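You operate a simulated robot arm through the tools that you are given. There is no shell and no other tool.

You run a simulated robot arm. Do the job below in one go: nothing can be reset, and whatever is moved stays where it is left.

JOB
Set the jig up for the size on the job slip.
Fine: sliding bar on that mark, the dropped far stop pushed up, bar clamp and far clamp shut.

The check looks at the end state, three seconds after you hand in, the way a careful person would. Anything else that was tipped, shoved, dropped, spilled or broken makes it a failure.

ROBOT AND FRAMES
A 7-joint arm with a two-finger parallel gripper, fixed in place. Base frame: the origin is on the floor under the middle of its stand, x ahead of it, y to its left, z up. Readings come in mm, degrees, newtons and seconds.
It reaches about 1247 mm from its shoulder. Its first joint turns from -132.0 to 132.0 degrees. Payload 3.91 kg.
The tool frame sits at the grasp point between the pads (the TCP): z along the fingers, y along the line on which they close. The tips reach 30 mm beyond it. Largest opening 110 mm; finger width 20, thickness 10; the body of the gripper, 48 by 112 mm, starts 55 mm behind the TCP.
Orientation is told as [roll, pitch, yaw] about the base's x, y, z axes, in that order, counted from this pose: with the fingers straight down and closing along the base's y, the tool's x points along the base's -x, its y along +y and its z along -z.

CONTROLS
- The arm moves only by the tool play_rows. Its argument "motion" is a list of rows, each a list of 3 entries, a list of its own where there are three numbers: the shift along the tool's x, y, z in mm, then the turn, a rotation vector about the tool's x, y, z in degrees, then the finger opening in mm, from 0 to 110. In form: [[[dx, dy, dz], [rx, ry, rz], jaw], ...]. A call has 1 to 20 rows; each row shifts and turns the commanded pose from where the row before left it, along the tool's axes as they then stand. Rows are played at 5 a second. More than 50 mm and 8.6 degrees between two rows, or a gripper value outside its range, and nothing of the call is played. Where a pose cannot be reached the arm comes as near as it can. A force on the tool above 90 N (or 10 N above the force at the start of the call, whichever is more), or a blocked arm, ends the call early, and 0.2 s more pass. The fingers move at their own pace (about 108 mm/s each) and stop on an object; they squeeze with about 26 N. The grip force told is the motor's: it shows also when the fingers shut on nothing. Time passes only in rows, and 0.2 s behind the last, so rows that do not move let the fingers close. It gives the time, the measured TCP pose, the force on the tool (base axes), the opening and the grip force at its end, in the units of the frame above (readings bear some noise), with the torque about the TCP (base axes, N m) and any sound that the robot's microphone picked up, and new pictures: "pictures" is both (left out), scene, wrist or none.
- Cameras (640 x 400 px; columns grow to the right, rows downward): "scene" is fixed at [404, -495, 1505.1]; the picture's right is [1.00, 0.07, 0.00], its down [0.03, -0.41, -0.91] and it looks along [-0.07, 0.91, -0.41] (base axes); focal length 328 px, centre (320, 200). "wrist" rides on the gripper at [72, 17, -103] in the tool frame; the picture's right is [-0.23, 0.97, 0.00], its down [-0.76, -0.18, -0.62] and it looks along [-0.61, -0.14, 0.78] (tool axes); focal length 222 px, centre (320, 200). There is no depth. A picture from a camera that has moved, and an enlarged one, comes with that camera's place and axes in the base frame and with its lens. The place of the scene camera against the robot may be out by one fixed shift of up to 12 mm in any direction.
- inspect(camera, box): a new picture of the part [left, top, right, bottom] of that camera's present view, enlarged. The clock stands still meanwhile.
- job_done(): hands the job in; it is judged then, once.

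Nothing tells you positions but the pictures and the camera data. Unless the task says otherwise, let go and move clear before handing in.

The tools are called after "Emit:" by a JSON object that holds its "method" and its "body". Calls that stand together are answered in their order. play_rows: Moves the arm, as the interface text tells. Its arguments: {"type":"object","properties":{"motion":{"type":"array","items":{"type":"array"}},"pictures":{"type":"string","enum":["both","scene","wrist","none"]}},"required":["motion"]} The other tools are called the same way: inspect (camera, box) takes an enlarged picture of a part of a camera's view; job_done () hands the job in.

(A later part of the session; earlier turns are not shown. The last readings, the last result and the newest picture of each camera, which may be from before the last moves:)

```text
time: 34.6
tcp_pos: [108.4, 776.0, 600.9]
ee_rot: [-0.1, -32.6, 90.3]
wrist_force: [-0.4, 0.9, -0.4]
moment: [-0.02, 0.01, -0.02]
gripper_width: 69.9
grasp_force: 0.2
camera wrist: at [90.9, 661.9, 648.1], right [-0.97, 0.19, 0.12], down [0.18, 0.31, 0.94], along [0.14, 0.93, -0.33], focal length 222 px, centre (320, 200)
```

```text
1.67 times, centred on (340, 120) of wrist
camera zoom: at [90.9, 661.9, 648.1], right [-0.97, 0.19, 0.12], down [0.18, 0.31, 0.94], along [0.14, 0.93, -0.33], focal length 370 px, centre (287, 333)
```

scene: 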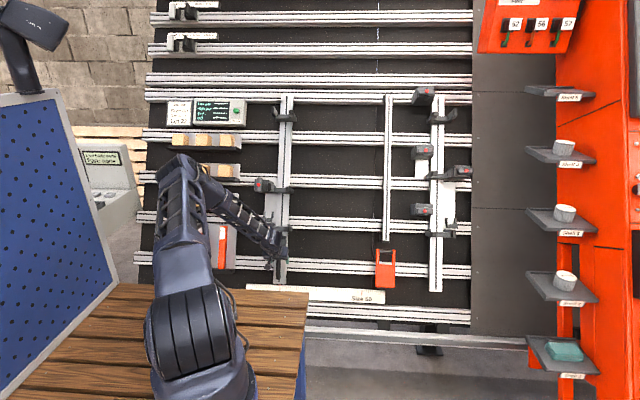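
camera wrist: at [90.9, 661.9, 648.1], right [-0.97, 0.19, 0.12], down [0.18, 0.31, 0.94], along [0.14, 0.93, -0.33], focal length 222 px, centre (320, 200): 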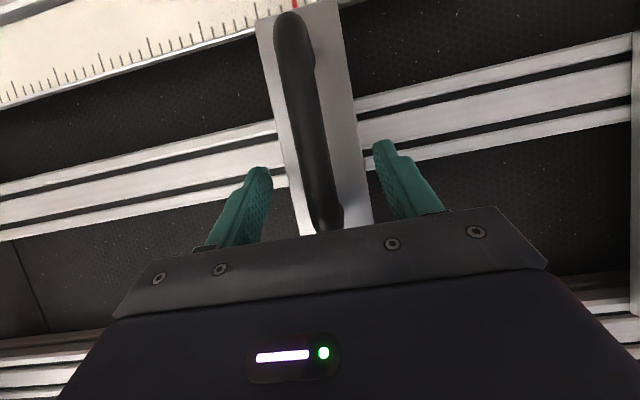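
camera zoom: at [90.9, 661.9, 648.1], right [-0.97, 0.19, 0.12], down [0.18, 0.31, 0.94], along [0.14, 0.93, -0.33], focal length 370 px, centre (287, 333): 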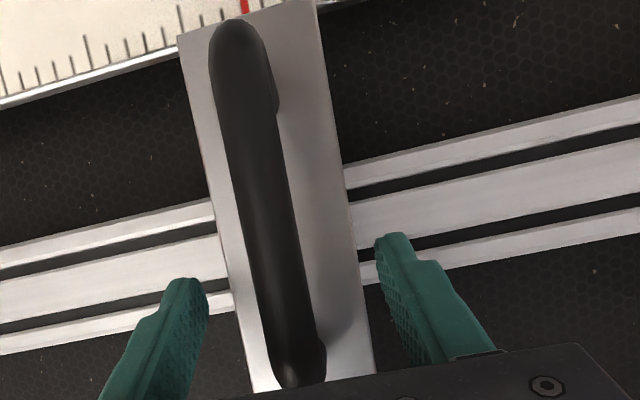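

Emit:
{"method": "play_rows", "body": {"motion": [[[0, 0, 0], [0, 0, 0], 40], [[0, 0, 0], [0, 0, 0], 10], [[0, 0, 0], [0, 0, 0], 5], [[0, 0, 0], [0, 0, 0], 5]], "pictures": "wrist"}}

```text
time: 35.6
tcp_pos: [106.9, 776.7, 600.5]
ee_rot: [-0.2, -32.6, 90.3]
wrist_force: [-3.8, 0.4, -1.6]
moment: [0.16, 0.35, -0.19]
gripper_width: 17.9
grasp_force: 45.4
camera wrist: at [90.6, 661.8, 648.3], right [-0.97, 0.19, 0.12], down [0.18, 0.31, 0.94], along [0.14, 0.93, -0.33], focal length 222 px, centre (320, 200)
```

wrist: 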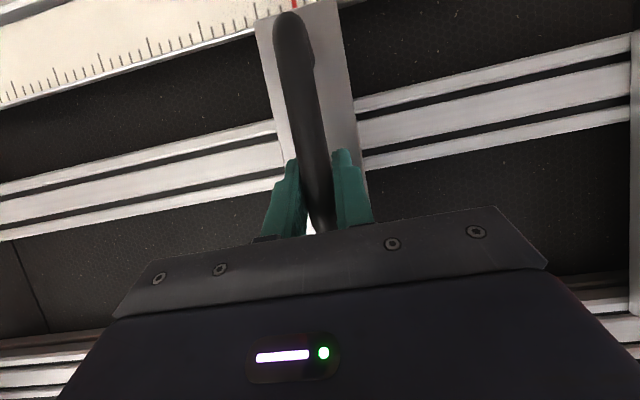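

The handle is gripped (17.9 mm). Now a gentle test: a 8 mm move in +x to learn whether the bar clamp is currently open or shut.

Emit:
{"method": "play_rows", "body": {"motion": [[[0, -4, 0], [0, 0, 0], 5], [[0, -4, 0], [0, 0, 0], 5], [[0, 0, 0], [0, 0, 0], 5]], "pictures": "wrist"}}

Emit:
{"method": "inspect", "body": {"camera": "wrist", "box": [220, 0, 400, 112]}}

```text
time: 36.4
tcp_pos: [107.7, 776.7, 600.7]
ee_rot: [0.2, -32.6, 90.3]
wrist_force: [-69.0, -29.6, 19.5]
moment: [-0.28, 0.49, -0.05]
gripper_width: 17.9
grasp_force: 44.9
camera wrist: at [92.4, 661.7, 648.2], right [-0.98, 0.18, 0.13], down [0.18, 0.31, 0.94], along [0.13, 0.93, -0.33], focal length 222 px, centre (320, 200)
```

wrist: 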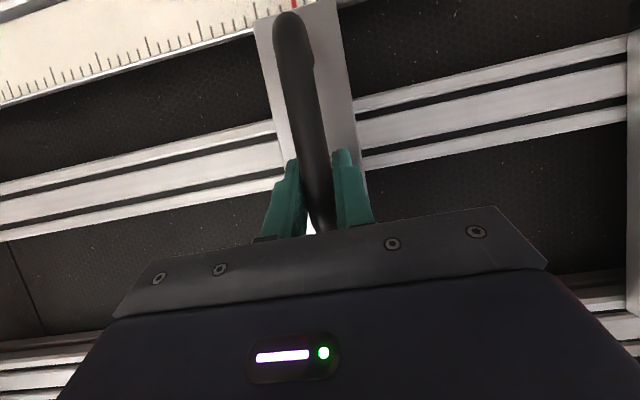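

```text
3.56 times, centred on (310, 56) of wrist
camera zoom: at [92.4, 661.7, 648.2], right [-0.98, 0.18, 0.13], down [0.18, 0.31, 0.94], along [0.13, 0.93, -0.33], focal length 790 px, centre (356, 712)
```

zoom: 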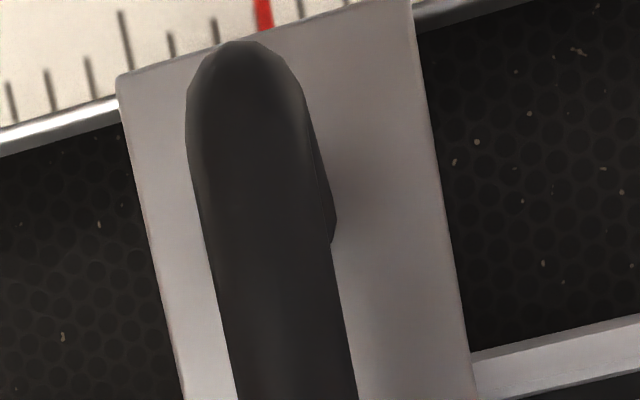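

The bar did not budge under ~70 N, so with its lever **across** the bar the clamp is shut. That also tells me the left stop's lever, which lies **along** the bar, is open, matching a stop that slipped down. I'll relieve the force, let go and back off to study the bar clamp lever.

Emit:
{"method": "play_rows", "body": {"motion": [[[0, 4, 0], [0, 0, 0], 5], [[0, 4, 0], [0, 0, 0], 5], [[0, 0, 0], [0, 0, 0], 40], [[0, 0, 0], [0, 0, 0], 70], [[0, 0, -30], [0, 0, 0], 70], [[0, 0, -40], [0, 0, 0], 70], [[0, -40, -20], [0, 0, 0], 70], [[0, -40, 0], [0, 0, 0], 70]], "pictures": "both"}}

Emit:
{"method": "inspect", "body": {"camera": "wrist", "box": [300, 100, 480, 240]}}

```text
time: 38.2
tcp_pos: [188.4, 729.3, 678.5]
ee_rot: [-0.1, -32.7, 90.3]
wrist_force: [-0.5, -0.1, -0.1]
moment: [0.0, -0.03, 0.0]
gripper_width: 70.0
grasp_force: 0.0
camera wrist: at [170.9, 615.2, 725.9], right [-0.97, 0.19, 0.12], down [0.17, 0.31, 0.94], along [0.14, 0.93, -0.33], focal length 222 px, centre (320, 200)
```

scene: 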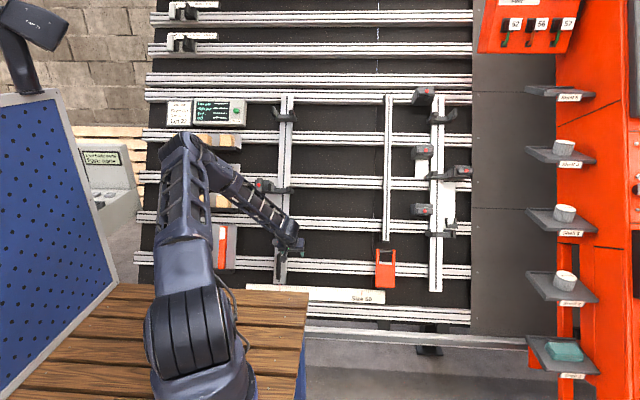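
wrist: 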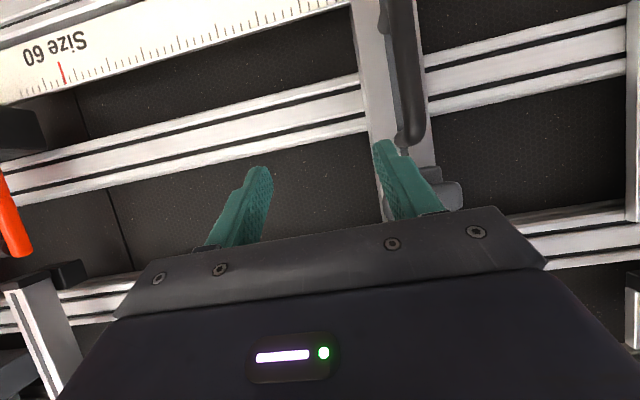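

```text
2.86 times, centred on (390, 170) of wrist
camera zoom: at [170.9, 615.2, 725.9], right [-0.97, 0.19, 0.12], down [0.17, 0.31, 0.94], along [0.14, 0.93, -0.33], focal length 635 px, centre (120, 286)
```

zoom: 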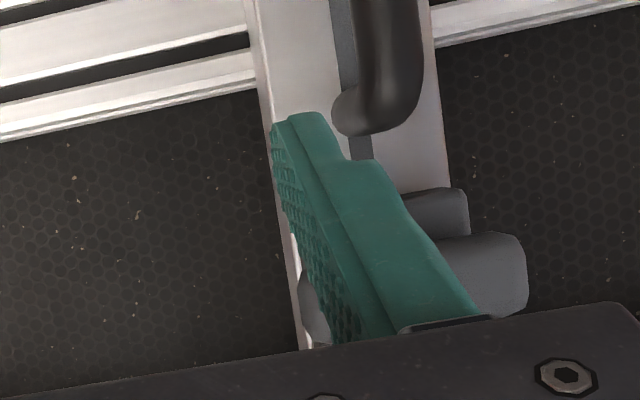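

I'll back off slightly, turn the wrist so it closes along the bar (camera on the left), and ease the tilt to ~40°, ready for the bar clamp lever.

Emit:
{"method": "play_rows", "body": {"motion": [[[0, -10, -30], [0, 0, 0], 70], [[0, 0, 0], [0, 0, 8.2], 70], [[0, 0, 0], [0, 0, 8.2], 70], [[0, 0, 0], [0, 0, 8.2], 70], [[0, 0, 0], [0, 0, 8.2], 70], [[0, 0, 0], [0, 0, 8.2], 70], [[0, 0, 0], [0, 0, 8.2], 70], [[0, 0, 0], [0, 0, 8.2], 70], [[0, 0, 0], [0, 0, 8.2], 70], [[0, 0, 0], [0, 0, 8.2], 70], [[0, 0, 0], [0, 0, 8.2], 70], [[0, 0, 0], [0, 0, 8.0], 70], [[0, 0, 0], [-6, 0, 0], 70], [[0, 0, 0], [-6, 0, 0], 70], [[0, 0, 0], [-5.5, 0, 0], 70]], "pictures": "both"}}

Emit:
{"method": "inspect", "body": {"camera": "wrist", "box": [100, 0, 400, 188]}}

```text
time: 41.4
tcp_pos: [199.4, 713.5, 701.0]
ee_rot: [50.2, -0.2, 0.1]
wrist_force: [0.1, 0.1, 0.0]
moment: [0.02, 0.0, 0.02]
gripper_width: 70.0
grasp_force: 0.1
camera wrist: at [126.7, 646.2, 779.6], right [0.22, 0.62, 0.75], down [0.76, -0.59, 0.26], along [0.61, 0.51, -0.61], focal length 222 px, centre (320, 200)
```

scene: 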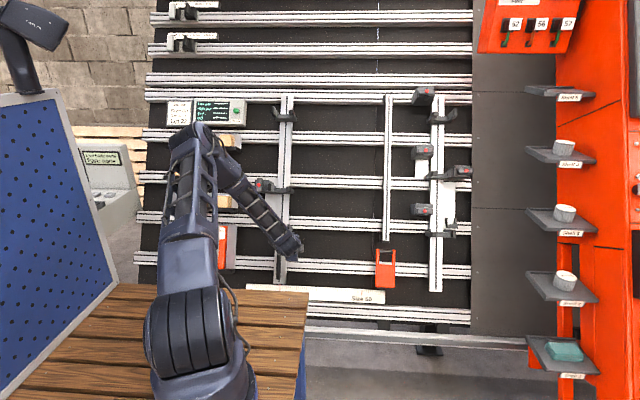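
wrist: 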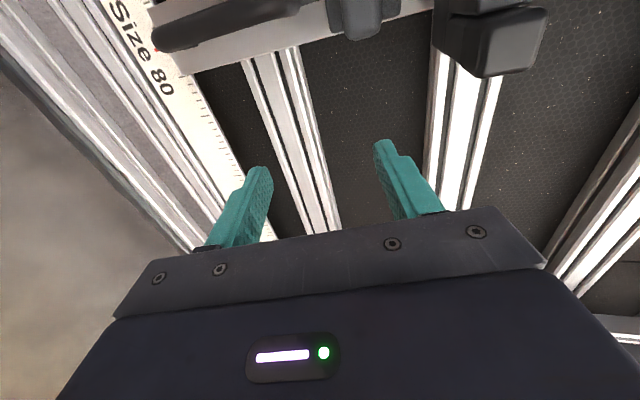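

```text
2.13 times, centred on (250, 94) of wrist
camera zoom: at [126.7, 646.2, 779.6], right [0.22, 0.62, 0.75], down [0.76, -0.59, 0.26], along [0.61, 0.51, -0.61], focal length 473 px, centre (469, 426)
```

zoom: 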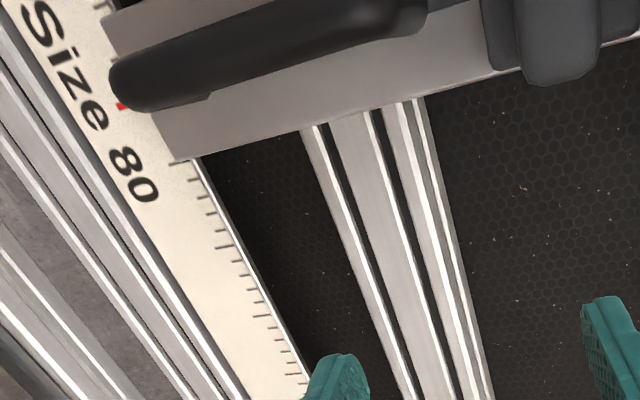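

The lower fork's posts look taller than I first thought, and they matter for gripper clearance near the bar clamp. I'll measure them and the lever precisely from this viewpoint.

Emit:
{"method": "inspect", "body": {"camera": "wrist", "box": [400, 0, 600, 110]}}

Emit:
{"method": "inspect", "body": {"camera": "wrist", "box": [250, 0, 450, 110]}}

Emit:
{"method": "inspect", "body": {"camera": "scene", "box": [250, 220, 310, 260]}}

```text
3.20 times, centred on (500, 55) of wrist
camera zoom: at [126.7, 646.2, 779.6], right [0.22, 0.62, 0.75], down [0.76, -0.59, 0.26], along [0.61, 0.51, -0.61], focal length 711 px, centre (-256, 664)
```

zoom: 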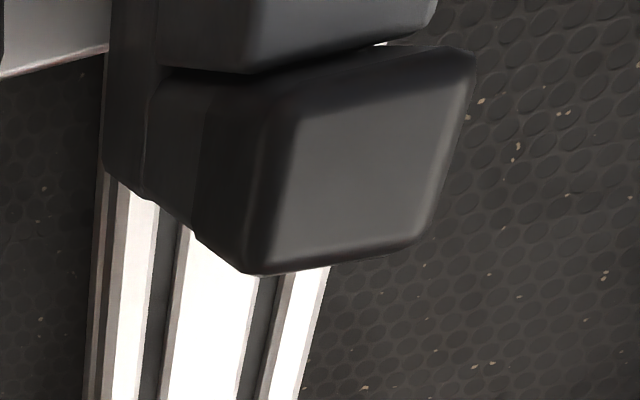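

```text
3.20 times, centred on (350, 55) of wrist
camera zoom: at [126.7, 646.2, 779.6], right [0.22, 0.62, 0.75], down [0.76, -0.59, 0.26], along [0.61, 0.51, -0.61], focal length 711 px, centre (224, 664)
```

zoom: 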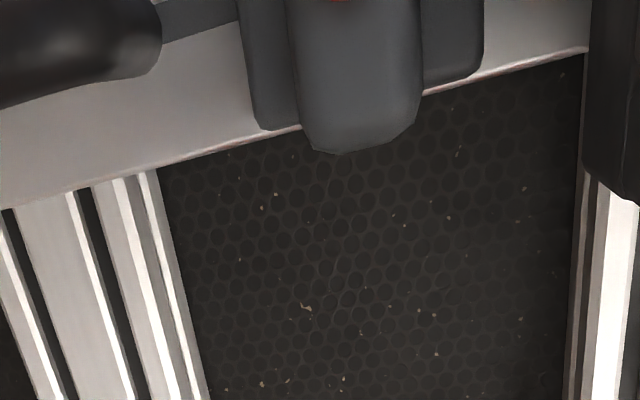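

```text
10.00 times, centred on (280, 240) of scene
camera zoom: at [404.0, -495.0, 1505.1], right [1.0, 0.07, 0.0], down [0.03, -0.41, -0.91], along [-0.07, 0.91, -0.41], focal length 3285 px, centre (720, -200)
```

zoom: 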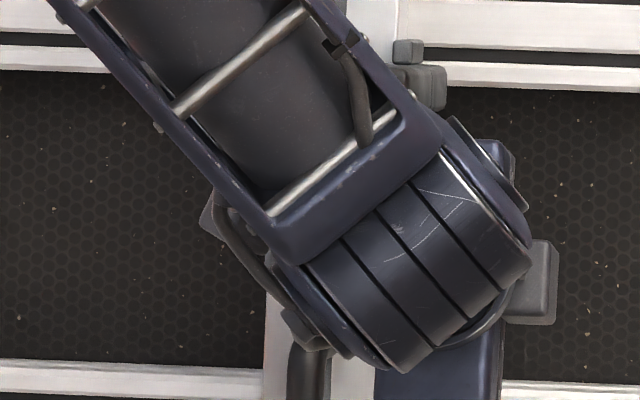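

Both lower-fork posts stand ~150 mm off the bar, so gripping the bar clamp lever there would be too tight. Instead I'll use the closed fingertips to nudge the lever's right end up from below, keeping the gripper clear of the posts. First I'll turn the wrist, close the fingers and move to standoff.

Emit:
{"method": "play_rows", "body": {"motion": [[[0, 0, 0], [0, 0, -8.2], 30], [[0, 0, 0], [0, 0, -8.2], 0], [[0, 0, 0], [0, 0, -8.2], 0], [[0, 0, 0], [0, 0, -8.2], 0], [[0, 0, 0], [0, 0, -8.2], 0], [[0, 0, 0], [0, 0, -8.2], 0], [[0, 0, 0], [0, 0, -8.2], 0], [[0, 0, 0], [0, 0, -8.2], 0], [[0, 0, 0], [0, 0, -8.2], 0], [[0, 0, 0], [0, 0, -8.2], 0], [[0, 0, 0], [0, 0, -8.0], 0], [[0, 27, 15], [0, 0, 0], 0], [[0, 27, 12], [0, 0, 0], 0]], "pictures": "both"}}

Emit:
{"method": "inspect", "body": {"camera": "wrist", "box": [240, 60, 480, 220]}}

```text
time: 44.2
tcp_pos: [147.0, 733.0, 683.5]
ee_rot: [-0.3, -50.2, 90.4]
wrist_force: [0.6, 1.1, -0.2]
moment: [-0.02, 0.01, 0.05]
gripper_width: 0.1
grasp_force: 26.0
camera wrist: at [129.1, 608.3, 692.9], right [-0.97, 0.14, 0.17], down [0.17, 0.01, 0.98], along [0.14, 0.99, -0.04], focal length 222 px, centre (320, 200)
```

scene: 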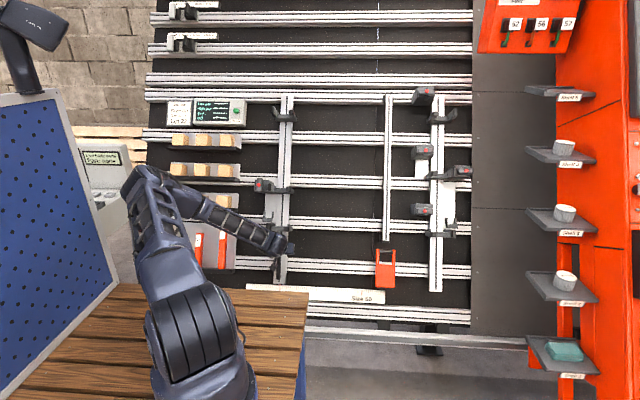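
wrist: 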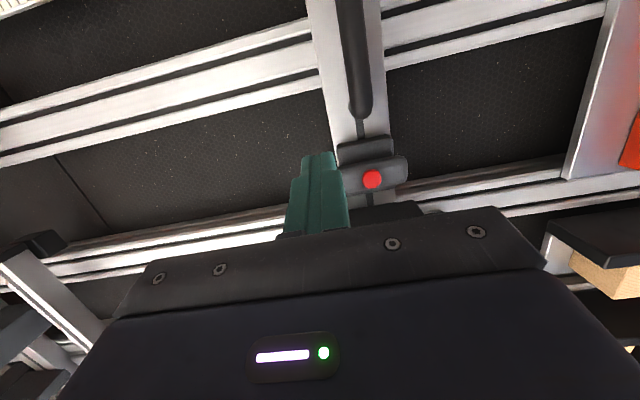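

```text
2.50 times, centred on (360, 140) of wrist
camera zoom: at [129.1, 608.3, 692.9], right [-0.97, 0.14, 0.17], down [0.17, 0.01, 0.98], along [0.14, 0.99, -0.04], focal length 555 px, centre (220, 350)
```

zoom: 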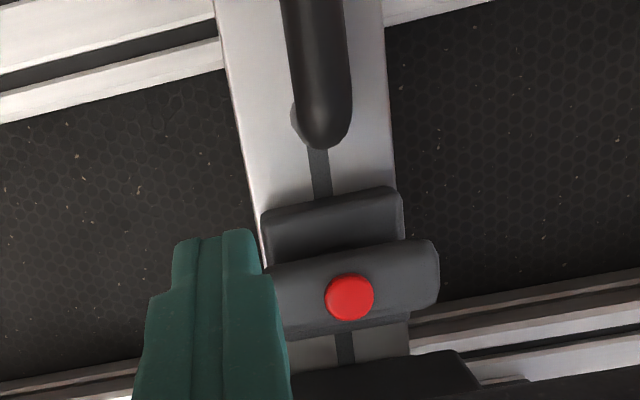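

I have a clear view of the lever. I'll bring the fingertips in just below the lever's right end.

Emit:
{"method": "play_rows", "body": {"motion": [[[-6.6, 1, 27.3], [0, 0, 0], 0], [[-6.6, 1, 27.3], [0, 0, 0], 0], [[-6.6, 0, 27.3], [0, 0, 0], 0]], "pictures": "wrist"}}

Emit:
{"method": "inspect", "body": {"camera": "wrist", "box": [240, 60, 480, 220]}}

```text
time: 45.0
tcp_pos: [141.2, 794.2, 652.9]
ee_rot: [-0.3, -50.0, 90.4]
wrist_force: [-10.9, -57.6, 41.3]
moment: [0.43, 0.46, 0.71]
gripper_width: 0.1
grasp_force: 26.4
stopped in row 3: the force on the tool passed its limit at 135 N (the readings are from after the stop); the commanded pose is now the measured one
camera wrist: at [124.6, 671.1, 662.1], right [-0.97, 0.14, 0.17], down [0.18, 0.01, 0.98], along [0.14, 0.99, -0.04], focal length 222 px, centre (320, 200)
```

wrist: 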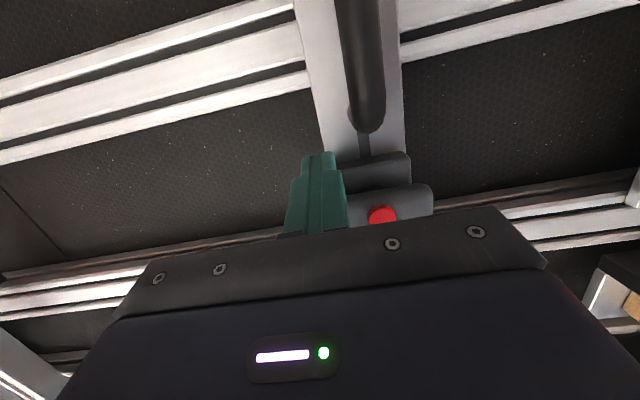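

```text
2.50 times, centred on (360, 140) of wrist
camera zoom: at [124.6, 671.1, 662.1], right [-0.97, 0.14, 0.17], down [0.18, 0.01, 0.98], along [0.14, 0.99, -0.04], focal length 555 px, centre (220, 350)
```

zoom: 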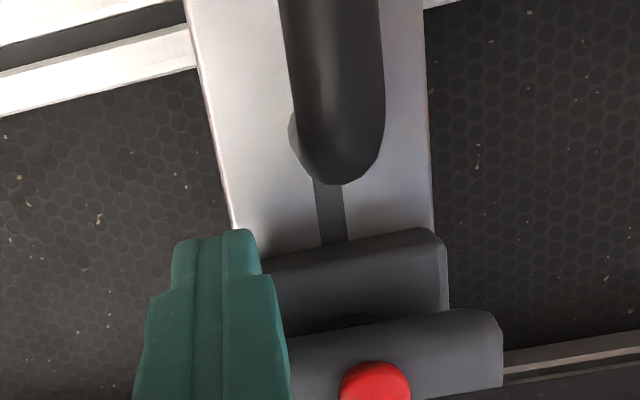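

The fingertips touched the front of the clamp's base block and the move stopped itself. I'll back off 5 mm so the tips sit in front of the block and only engage the lever, then nudge upward in small steps.

Emit:
{"method": "play_rows", "body": {"motion": [[[0, 0, -6], [0, 0, 0], 0], [[0, -3, 0], [0, 0, 0], 0], [[0, 0, 0], [0, 0, 0], 0]], "pictures": "none"}}

```text
time: 45.8
tcp_pos: [146.5, 793.4, 653.7]
ee_rot: [-0.2, -49.9, 90.3]
wrist_force: [0.2, 0.5, -0.6]
moment: [0.04, -0.01, 0.0]
gripper_width: 0.1
grasp_force: 26.4
```

Emit:
{"method": "play_rows", "body": {"motion": [[[-5.86, 0, -1.3], [0, 0, 0], 0], [[-5.86, 0, -1.3], [0, 0, 0], 0], [[-3.9, 0, -0.87], [0, 0, 0], 0], [[0, 0, 0], [0, 0, 0], 0]], "pictures": "wrist"}}

Emit:
{"method": "inspect", "body": {"camera": "wrist", "box": [240, 60, 480, 220]}}

```text
time: 46.8
tcp_pos: [146.2, 800.2, 666.9]
ee_rot: [-0.2, -49.9, 90.3]
wrist_force: [3.6, -7.3, -1.6]
moment: [-0.08, 0.0, 0.08]
gripper_width: 0.0
grasp_force: 25.4
camera wrist: at [128.5, 675.5, 678.2], right [-0.97, 0.14, 0.17], down [0.18, 0.01, 0.98], along [0.14, 0.99, -0.04], focal length 222 px, centre (320, 200)
```

wrist: 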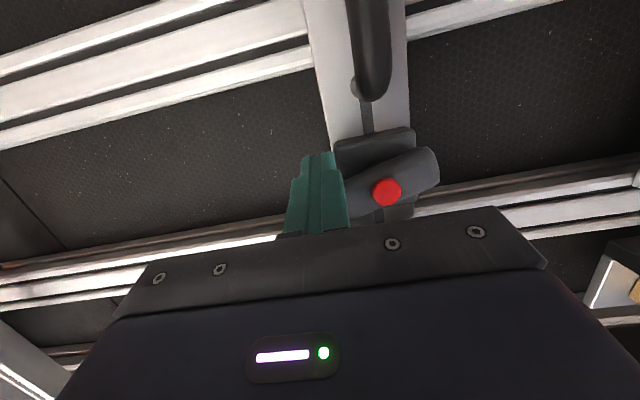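

```text
2.50 times, centred on (360, 140) of wrist
camera zoom: at [128.5, 675.5, 678.2], right [-0.97, 0.14, 0.17], down [0.18, 0.01, 0.98], along [0.14, 0.99, -0.04], focal length 555 px, centre (220, 350)
```

zoom: 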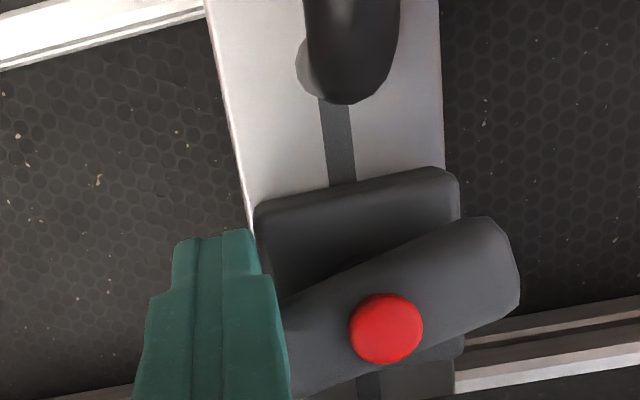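

The lever turns freely this way (right end up). I'll keep nudging it up a bit more, staying below the fork posts.

Emit:
{"method": "play_rows", "body": {"motion": [[[-4.9, 0, -1.08], [0, 0, 0], 0], [[-4.9, 0, -1.08], [0, 0, 0], 0], [[-4.9, 0, -1.08], [0, 0, 0], 0], [[-3.9, 0, -0.86], [0, 0, 0], 0], [[0, 0, 0], [0, 0, 0], 0]], "pictures": "wrist"}}

Emit:
{"method": "inspect", "body": {"camera": "wrist", "box": [240, 60, 480, 220]}}

```text
time: 47.7
tcp_pos: [145.4, 800.1, 673.1]
ee_rot: [-0.3, -49.1, 90.3]
wrist_force: [-0.1, -2.0, -3.5]
moment: [0.09, 0.0, -0.01]
gripper_width: 0.3
grasp_force: 26.0
stopped in row 4: the force on the tool passed its limit at 98 N (the readings are from after the stop); the commanded pose is now the measured one
camera wrist: at [128.3, 677.1, 685.8], right [-0.97, 0.15, 0.17], down [0.17, 0.03, 0.98], along [0.14, 0.99, -0.05], focal length 222 px, centre (320, 200)
```

wrist: 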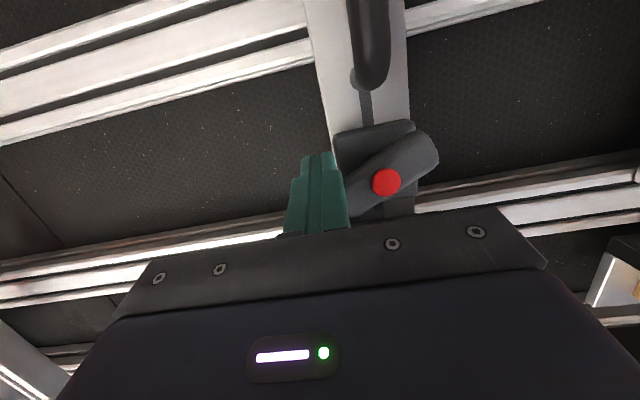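

```text
2.50 times, centred on (360, 140) of wrist
camera zoom: at [128.3, 677.1, 685.8], right [-0.97, 0.15, 0.17], down [0.17, 0.03, 0.98], along [0.14, 0.99, -0.05], focal length 555 px, centre (220, 350)
```

zoom: 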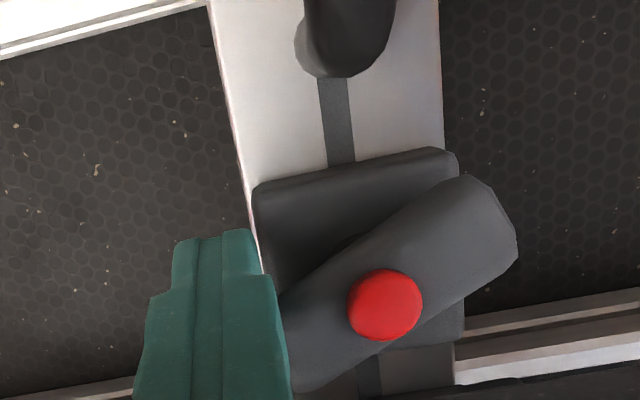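

The lever is about a third of the way round; the last step stopped on a sudden force spike, probably the tips wedging under the lever. I'll ease back, come out a few millimetres, and push again in smaller steps.

Emit:
{"method": "play_rows", "body": {"motion": [[[4, 0, 0], [0, 0, 0], 0], [[0, 0, -5], [0, 0, 0], 0], [[-3, 0, -0.6], [0, 0, 0], 0], [[-3, 0, -0.6], [0, 0, 0], 0], [[-2, 0, -0.4], [0, 0, 0], 0], [[0, 0, 0], [0, 0, 0], 0]], "pictures": "wrist"}}

Emit:
{"method": "inspect", "body": {"camera": "wrist", "box": [240, 60, 480, 220]}}

Emit:
{"method": "inspect", "body": {"camera": "scene", "box": [230, 200, 330, 270]}}

```text
time: 49.1
tcp_pos: [145.3, 796.8, 676.9]
ee_rot: [-0.2, -48.8, 90.2]
wrist_force: [5.0, -35.9, -37.8]
moment: [3.55, 0.67, -0.16]
gripper_width: 0.0
grasp_force: 26.3
camera wrist: at [128.2, 672.3, 690.4], right [-0.97, 0.15, 0.17], down [0.17, 0.03, 0.98], along [0.14, 0.99, -0.06], focal length 222 px, centre (320, 200)
```

wrist: 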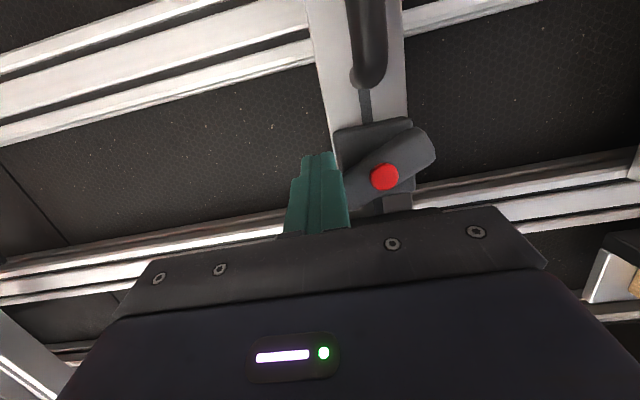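

```text
2.50 times, centred on (360, 140) of wrist
camera zoom: at [128.2, 672.3, 690.4], right [-0.97, 0.15, 0.17], down [0.17, 0.03, 0.98], along [0.14, 0.99, -0.06], focal length 555 px, centre (220, 350)
```

zoom: 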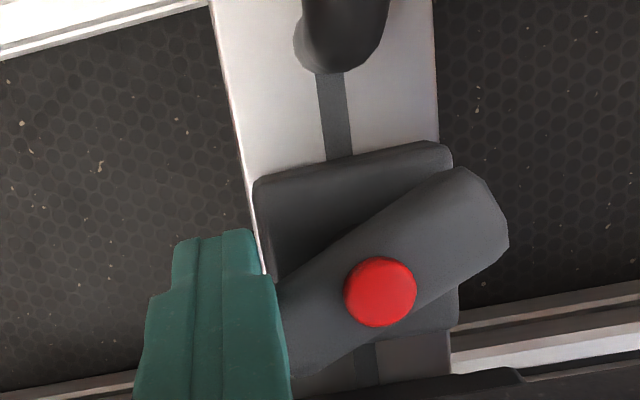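

```text
5.71 times, centred on (280, 235) of scene
camera zoom: at [404.0, -495.0, 1505.1], right [1.0, 0.07, 0.0], down [0.03, -0.41, -0.91], along [-0.07, 0.91, -0.41], focal length 1877 px, centre (549, 0)
```

zoom: 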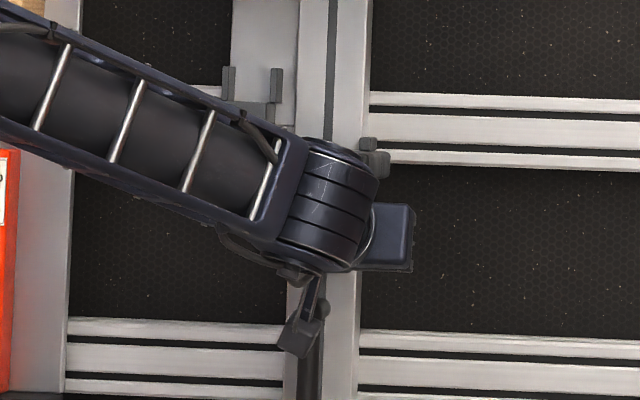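

The moment reading places the contact ~68 mm behind the TCP: a box on the hand is touching the tall fork post, so the lever itself isn't stuck. I'll back out, flatten the tilt slightly, and go round to the left, to push the lever's lower-left corner to the right instead.

Emit:
{"method": "play_rows", "body": {"motion": [[[6, 0, 0], [0, 0, 0], 0], [[0, 0, -30], [0, 0, 0], 0], [[0, 0, -30], [0, -2.5, 0], 0], [[0, 32, 0], [0, -2.5, 0], 0], [[0, 32, 0], [0, 0, 0], 0], [[0, 32, 0], [0, 0, 0], 0]], "pictures": "both"}}

Emit:
{"method": "inspect", "body": {"camera": "wrist", "box": [160, 60, 400, 220]}}

```text
time: 50.5
tcp_pos: [61.7, 760.4, 720.1]
ee_rot: [0.4, -53.3, 90.5]
wrist_force: [0.6, 0.1, 1.4]
moment: [0.03, 0.02, -0.03]
gripper_width: 0.0
grasp_force: 25.6
out of reach, approached as far as the arm can: row 6
camera wrist: at [45.3, 635.2, 723.2], right [-0.97, 0.13, 0.19], down [0.18, -0.04, 0.98], along [0.13, 0.99, 0.02], focal length 222 px, centre (320, 200)
```

scene: 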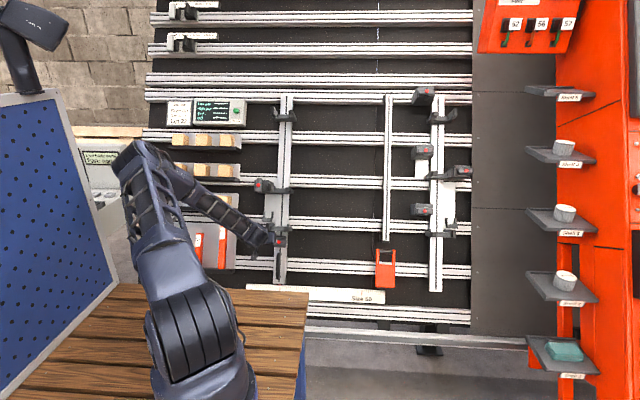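
wrist: 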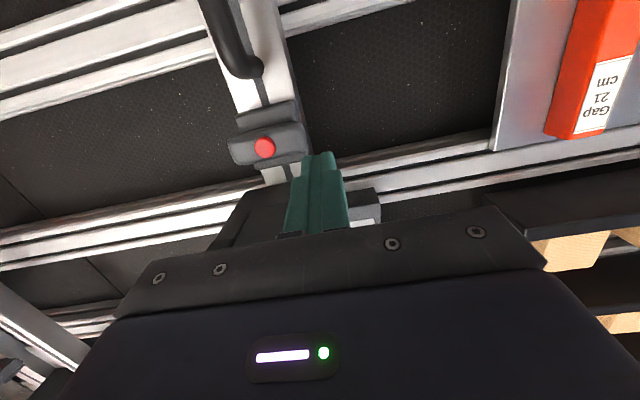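

```text
2.50 times, centred on (280, 140) of wrist
camera zoom: at [45.3, 635.2, 723.2], right [-0.97, 0.13, 0.19], down [0.18, -0.04, 0.98], along [0.13, 0.99, 0.02], focal length 555 px, centre (420, 350)
```

zoom: 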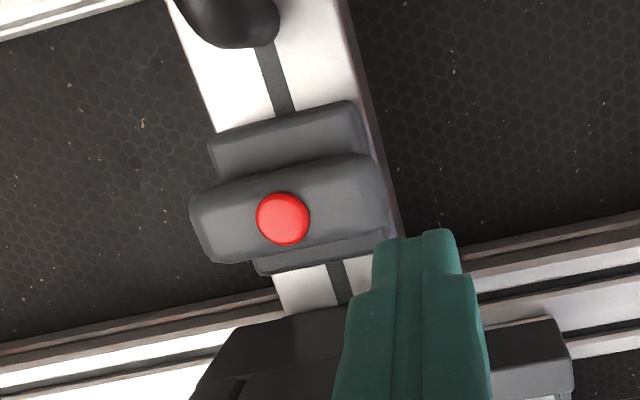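

The lever sprang back to shut once released, so it is an over-centre type that must be carried well past half-way. With the wrist flipped (camera up, box down) I'll have more room under the fork posts. I'll move right and out, then flip the wrist 180°.

Emit:
{"method": "play_rows", "body": {"motion": [[[10, 0, -40], [0, 0, 0], 0], [[10, -45, 0], [0, 0, 0], 0], [[10, -45, 0], [0, 0, 0], 0], [[10, -45, 0], [0, 0, 0], 0], [[0, 0, 0], [0, 0, 8.5], 0], [[0, 0, 0], [0, 0, 8.5], 0], [[0, 0, 0], [0, 0, 8.5], 0], [[0, 0, 0], [0, 0, 8.5], 0], [[0, 0, 0], [0, 0, 8.5], 0], [[0, 0, 0], [0, 0, 8.5], 0], [[0, 0, 0], [0, 0, 8.5], 0], [[0, 0, 0], [0, 0, 8.5], 0], [[0, 0, 0], [0, 0, 8.5], 0], [[0, 0, 0], [0, 0, 8.5], 0], [[0, 0, 0], [0, 0, 8.5], 0]], "pictures": "none"}}

```text
time: 53.7
tcp_pos: [204.6, 713.0, 719.0]
ee_rot: [54.1, 2.8, -2.1]
wrist_force: [-0.9, 0.1, 1.0]
moment: [-0.01, 0.0, 0.02]
gripper_width: 0.0
grasp_force: 25.4
out of reach, approached as far as the arm can: row 1
```

Emit:
{"method": "play_rows", "body": {"motion": [[[0, 0, 0], [0, 0, 8.5], 0], [[0, 0, 0], [0, 0, 8.5], 0], [[0, 0, 0], [0, 0, 8.5], 0], [[0, 0, 0], [0, 0, 8.5], 0], [[0, 0, 0], [0, 0, 8.5], 0], [[0, 0, 0], [0, 0, 8.5], 0], [[0, 0, 0], [0, 0, 8.5], 0], [[0, 0, 0], [0, 0, 8.5], 0], [[0, 0, 0], [0, 0, 8.5], 0], [[0, 0, 0], [0, 0, 8.5], 0], [[0, 0, 0], [0, 0, 1.5], 0]], "pictures": "both"}}

```text
time: 56.1
tcp_pos: [205.8, 710.9, 719.8]
ee_rot: [0.1, 54.0, -89.9]
wrist_force: [-0.3, -0.1, 0.7]
moment: [-0.01, 0.0, 0.0]
gripper_width: 0.0
grasp_force: 25.6
camera wrist: at [221.9, 672.2, 838.9], right [0.97, -0.13, -0.18], down [-0.18, -0.95, -0.25], along [-0.14, 0.28, -0.95], focal length 222 px, centre (320, 200)
```

scene: 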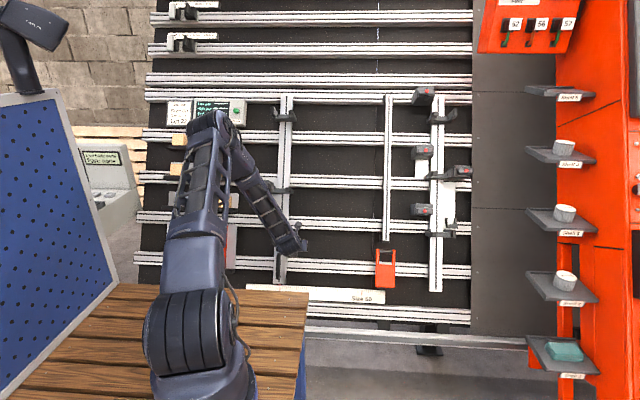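
wrist: 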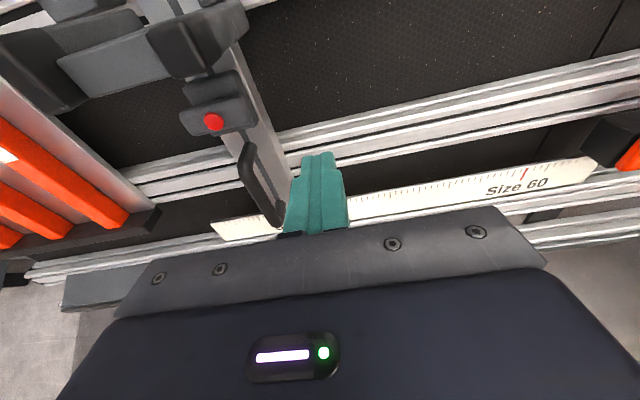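

Camera is now on top. I'll approach again to just below the lever's right end.

Emit:
{"method": "play_rows", "body": {"motion": [[[-1, -30, 20], [0, 0, 0], 0], [[-1, -31, 20], [0, 0, 0], 0], [[-0.8, 0, 25], [0, 0, 0], 0]], "pictures": "both"}}

Emit:
{"method": "inspect", "body": {"camera": "wrist", "box": [160, 60, 400, 220]}}

```text
time: 56.9
tcp_pos: [144.3, 763.2, 679.3]
ee_rot: [0.2, 54.1, -89.7]
wrist_force: [-0.4, -1.0, -0.3]
moment: [-0.03, -0.02, 0.03]
gripper_width: 0.1
grasp_force: 25.8
camera wrist: at [160.3, 722.5, 798.1], right [0.97, -0.13, -0.18], down [-0.18, -0.95, -0.25], along [-0.14, 0.28, -0.95], focal length 222 px, centre (320, 200)
```

scene: 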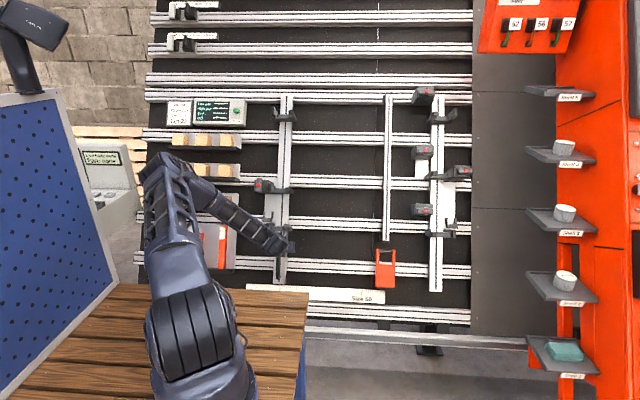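
wrist: 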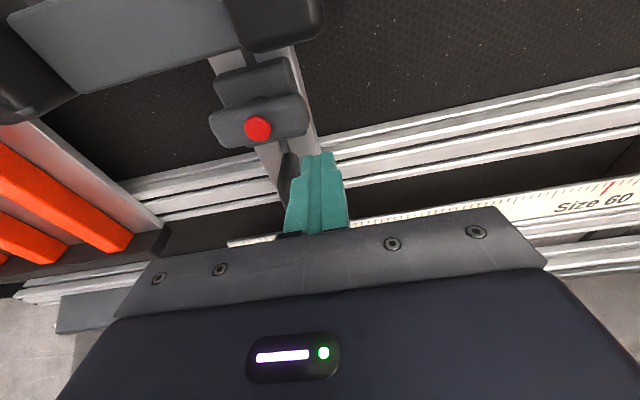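

```text
2.50 times, centred on (280, 140) of wrist
camera zoom: at [160.3, 722.5, 798.1], right [0.97, -0.13, -0.18], down [-0.18, -0.95, -0.25], along [-0.14, 0.28, -0.95], focal length 555 px, centre (420, 350)
```

zoom: 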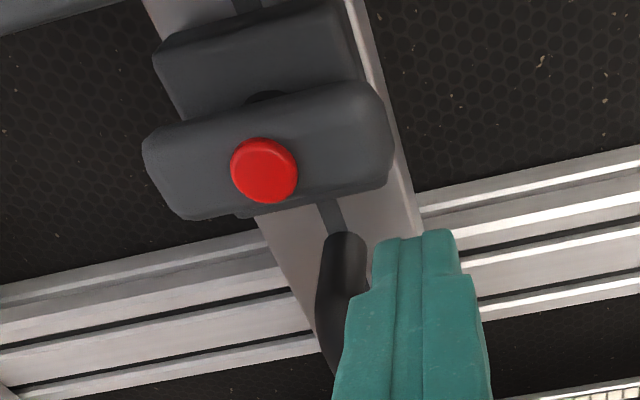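

Emit:
{"method": "play_rows", "body": {"motion": [[[-0.8, 0.5, 17], [0, 0, 0], 0], [[-0.8, 0.5, 16], [0, 0, 0], 0], [[0, 0, 0], [0, 0, 0], 0]], "pictures": "wrist"}}

Emit:
{"method": "inspect", "body": {"camera": "wrist", "box": [160, 60, 400, 220]}}

```text
time: 57.7
tcp_pos: [146.5, 787.0, 656.8]
ee_rot: [0.3, 54.1, -89.6]
wrist_force: [0.5, 0.1, 0.1]
moment: [-0.01, -0.01, 0.01]
gripper_width: 0.0
grasp_force: 25.9
camera wrist: at [162.5, 747.5, 776.1], right [0.97, -0.13, -0.18], down [-0.17, -0.95, -0.25], along [-0.14, 0.28, -0.95], focal length 222 px, centre (320, 200)
```

wrist: 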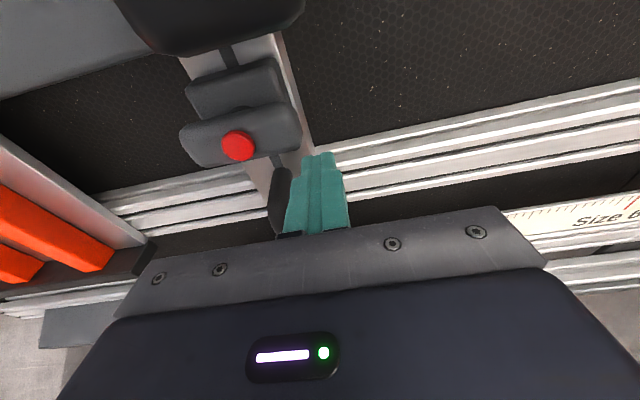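

```text
2.50 times, centred on (280, 140) of wrist
camera zoom: at [162.5, 747.5, 776.1], right [0.97, -0.13, -0.18], down [-0.17, -0.95, -0.25], along [-0.14, 0.28, -0.95], focal length 555 px, centre (420, 350)
```

zoom: 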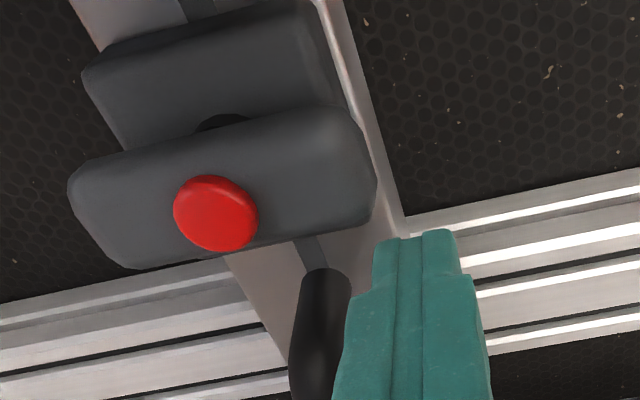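

Emit:
{"method": "play_rows", "body": {"motion": [[[0, -3, 0], [0, 0, 0], 0], [[4.95, 0, -0.74], [0, 0, 0], 0], [[4.95, 0, -0.74], [0, 0, 0], 0], [[4.95, 0, -0.74], [0, 0, 0], 0], [[4.95, 0, -0.74], [0, 0, 0], 0], [[4.95, 0, -0.74], [0, 0, 0], 0]], "pictures": "wrist"}}

Emit:
{"method": "inspect", "body": {"camera": "wrist", "box": [160, 60, 400, 220]}}

```text
time: 59.1
tcp_pos: [140.7, 801.6, 681.6]
ee_rot: [0.2, 54.3, -89.7]
wrist_force: [1.7, 0.8, 0.3]
moment: [-0.01, 0.0, -0.03]
gripper_width: 0.0
grasp_force: 26.1
camera wrist: at [157.7, 762.0, 800.2], right [0.97, -0.13, -0.18], down [-0.17, -0.95, -0.25], along [-0.14, 0.28, -0.95], focal length 222 px, centre (320, 200)
```

wrist: 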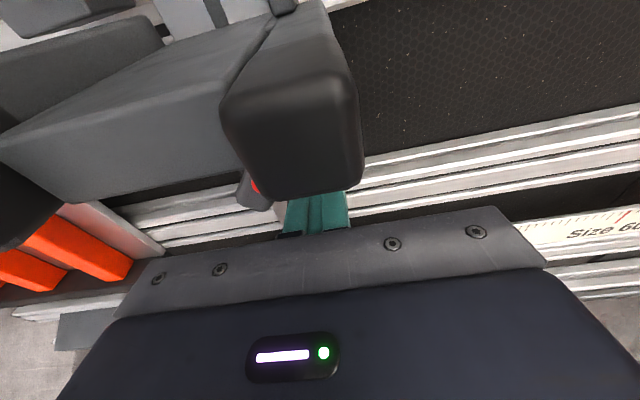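

```text
2.50 times, centred on (280, 140) of wrist
camera zoom: at [157.7, 762.0, 800.2], right [0.97, -0.13, -0.18], down [-0.17, -0.95, -0.25], along [-0.14, 0.28, -0.95], focal length 555 px, centre (420, 350)
```

zoom: 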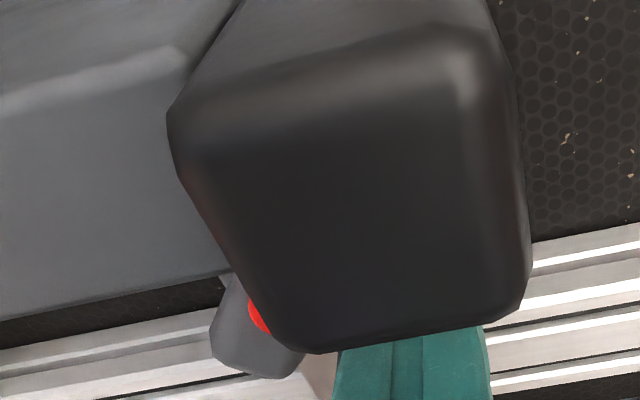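

The lever has swung well round and the force is nearly gone. I'll push slightly further, then back off and look.

Emit:
{"method": "play_rows", "body": {"motion": [[[4.95, 0, -0.74], [0, 0, 0], 0], [[3.95, 0, -0.6], [0, 0, 0], 0], [[0, 0, 0], [0, 0, 0], 0]], "pictures": "wrist"}}

Emit:
{"method": "inspect", "body": {"camera": "wrist", "box": [160, 100, 400, 260]}}

```text
time: 59.9
tcp_pos: [143.3, 805.2, 689.8]
ee_rot: [0.1, 54.1, -89.7]
wrist_force: [-0.9, -0.1, -0.5]
moment: [0.0, 0.06, 0.02]
gripper_width: 0.0
grasp_force: 25.9
camera wrist: at [158.8, 765.5, 807.9], right [0.97, -0.13, -0.18], down [-0.18, -0.95, -0.25], along [-0.14, 0.28, -0.95], focal length 222 px, centre (320, 200)
```

wrist: 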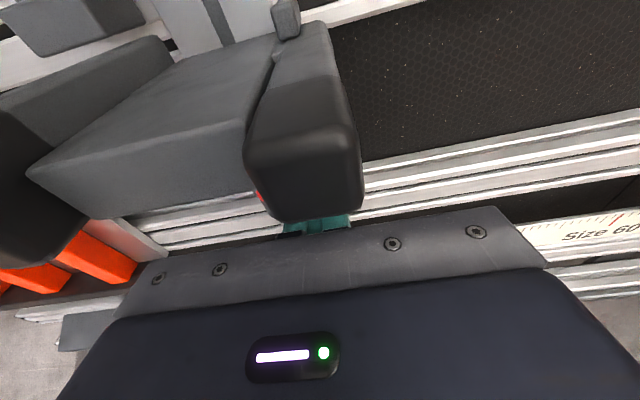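

```text
2.50 times, centred on (280, 180) of wrist
camera zoom: at [158.8, 765.5, 807.9], right [0.97, -0.13, -0.18], down [-0.18, -0.95, -0.25], along [-0.14, 0.28, -0.95], focal length 555 px, centre (420, 250)
```

zoom: 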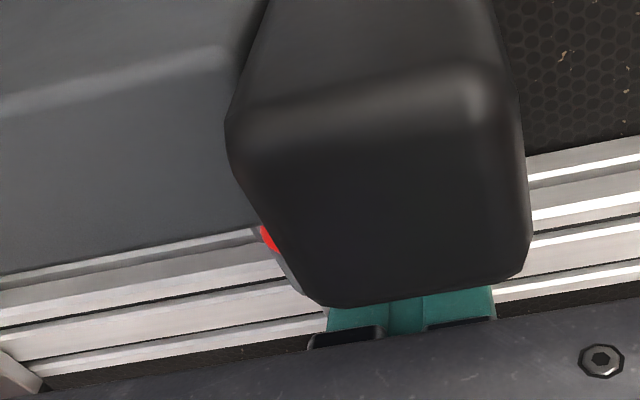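

Emit:
{"method": "play_rows", "body": {"motion": [[[-20, 5, 0], [0, 0, 0], 0], [[-20, 5, 0], [0, 0, 0], 0], [[0, 10, -35], [0, 0, 0], 0], [[0, 20, -20], [0, 0, 0], 0]], "pictures": "wrist"}}

Emit:
{"method": "inspect", "body": {"camera": "wrist", "box": [120, 60, 360, 220]}}

```text
time: 60.9
tcp_pos: [181.5, 738.7, 688.6]
ee_rot: [0.2, 54.2, -89.7]
wrist_force: [-1.0, -0.4, -0.3]
moment: [-0.01, -0.04, 0.01]
gripper_width: 0.2
grasp_force: 26.6
camera wrist: at [197.6, 698.4, 806.4], right [0.97, -0.13, -0.18], down [-0.17, -0.95, -0.25], along [-0.14, 0.28, -0.95], focal length 222 px, centre (320, 200)
```

wrist: 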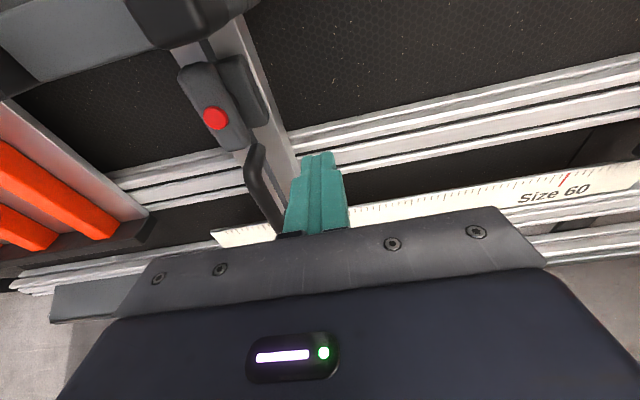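

```text
2.50 times, centred on (240, 140) of wrist
camera zoom: at [197.6, 698.4, 806.4], right [0.97, -0.13, -0.18], down [-0.17, -0.95, -0.25], along [-0.14, 0.28, -0.95], focal length 555 px, centre (520, 350)
```

zoom: 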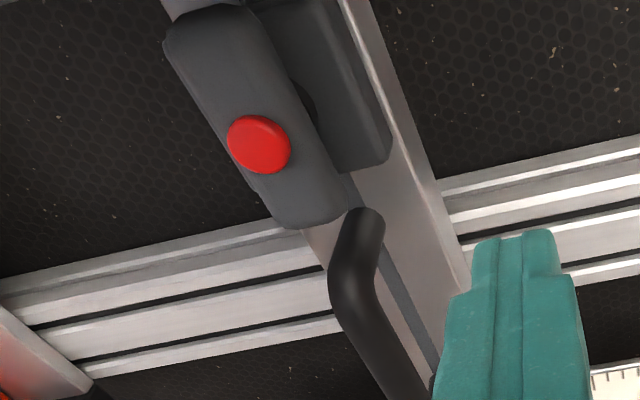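

The bar clamp lever now lies along the bar: open. Next I'll tilt down a bit more and line up with the handle again, fingers open.

Emit:
{"method": "play_rows", "body": {"motion": [[[0, 0, 0], [0, -7, 0], 60], [[0, 0, 0], [0, -7, 0], 60], [[-31, -25, 13], [0, 0, 0], 60], [[-31, -25, 13], [0, 0, 0], 60], [[0, -24, 0], [0, 0, 0], 60]], "pictures": "wrist"}}

Emit:
{"method": "inspect", "body": {"camera": "wrist", "box": [200, 60, 440, 220]}}

```text
time: 62.1
tcp_pos: [107.7, 707.7, 628.8]
ee_rot: [0.2, 40.1, -89.7]
wrist_force: [-0.1, 0.1, 0.3]
moment: [0.0, -0.03, 0.02]
gripper_width: 59.9
grasp_force: 0.2
camera wrist: at [123.5, 697.3, 753.7], right [0.97, -0.17, -0.14], down [-0.18, -0.98, -0.01], along [-0.14, 0.04, -0.99], focal length 222 px, centre (320, 200)
```

wrist: 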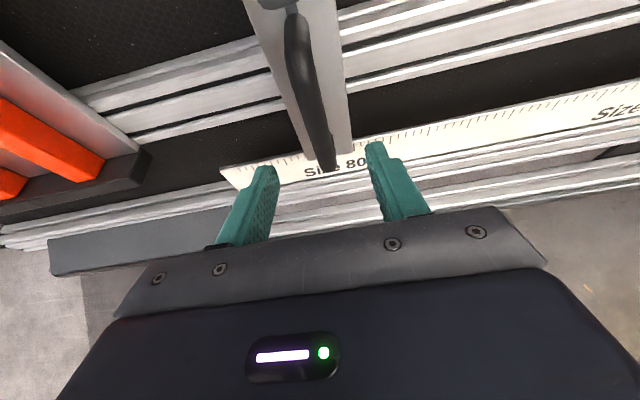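

```text
2.50 times, centred on (320, 140) of wrist
camera zoom: at [123.5, 697.3, 753.7], right [0.97, -0.17, -0.14], down [-0.18, -0.98, -0.01], along [-0.14, 0.04, -0.99], focal length 555 px, centre (320, 350)
```

zoom: 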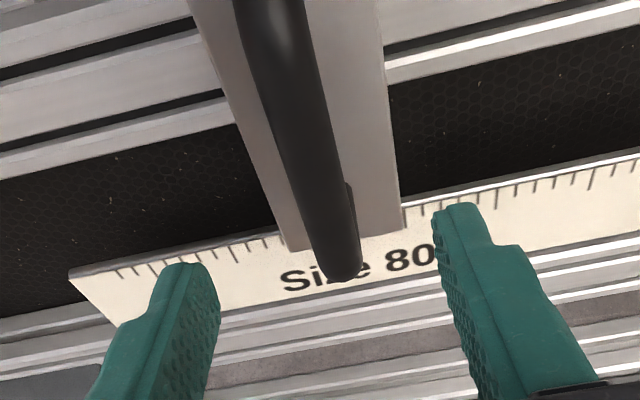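

Emit:
{"method": "play_rows", "body": {"motion": [[[11, 0, 36], [0, 0, 0], 60], [[11, 0, 36], [0, 0, 0], 60], [[0, 0, 0], [0, 0, 0], 60], [[0, 0, 0], [0, 0, 0], 25], [[0, 0, 0], [0, 0, 0], 5], [[0, 0, 0], [0, 0, 0], 5]], "pictures": "wrist"}}

```text
time: 63.5
tcp_pos: [107.3, 769.4, 586.9]
ee_rot: [0.2, 40.1, -89.7]
wrist_force: [-2.5, 4.0, -2.3]
moment: [-0.11, 0.22, -0.14]
gripper_width: 17.8
grasp_force: 44.9
camera wrist: at [123.7, 760.2, 711.6], right [0.97, -0.17, -0.14], down [-0.18, -0.98, -0.01], along [-0.14, 0.04, -0.99], focal length 222 px, centre (320, 200)
```

wrist: 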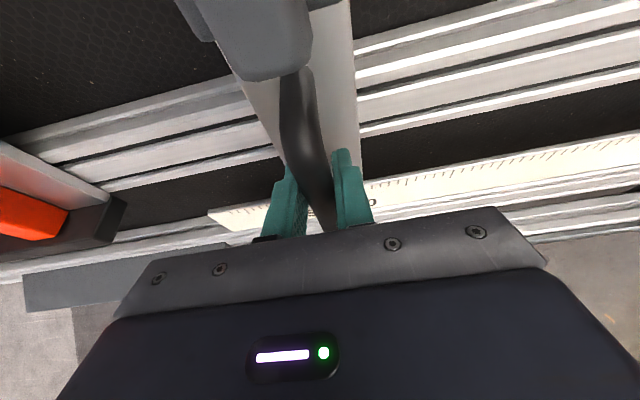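

The handle is gripped. Test slide of 10 mm.

Emit:
{"method": "play_rows", "body": {"motion": [[[0, 5, 0], [0, 0, 0], 5], [[0, 5, 0], [0, 0, 0], 5], [[0, 0, 0], [0, 0, 0], 5]], "pictures": "scene"}}

```text
time: 64.3
tcp_pos: [118.9, 770.5, 586.1]
ee_rot: [0.2, 40.0, -89.9]
wrist_force: [1.4, -2.1, -11.9]
moment: [0.7, 0.22, -0.12]
gripper_width: 17.5
grasp_force: 44.7
```

scene: 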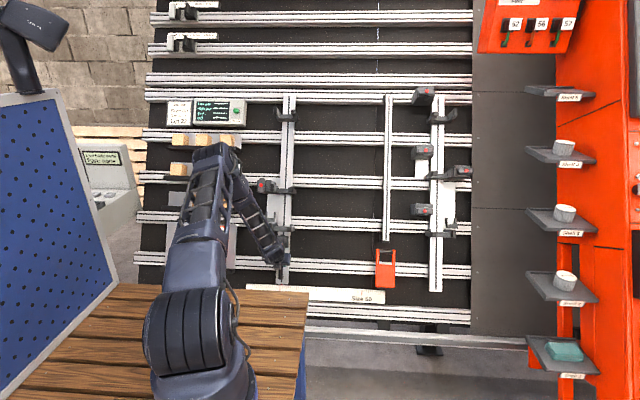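

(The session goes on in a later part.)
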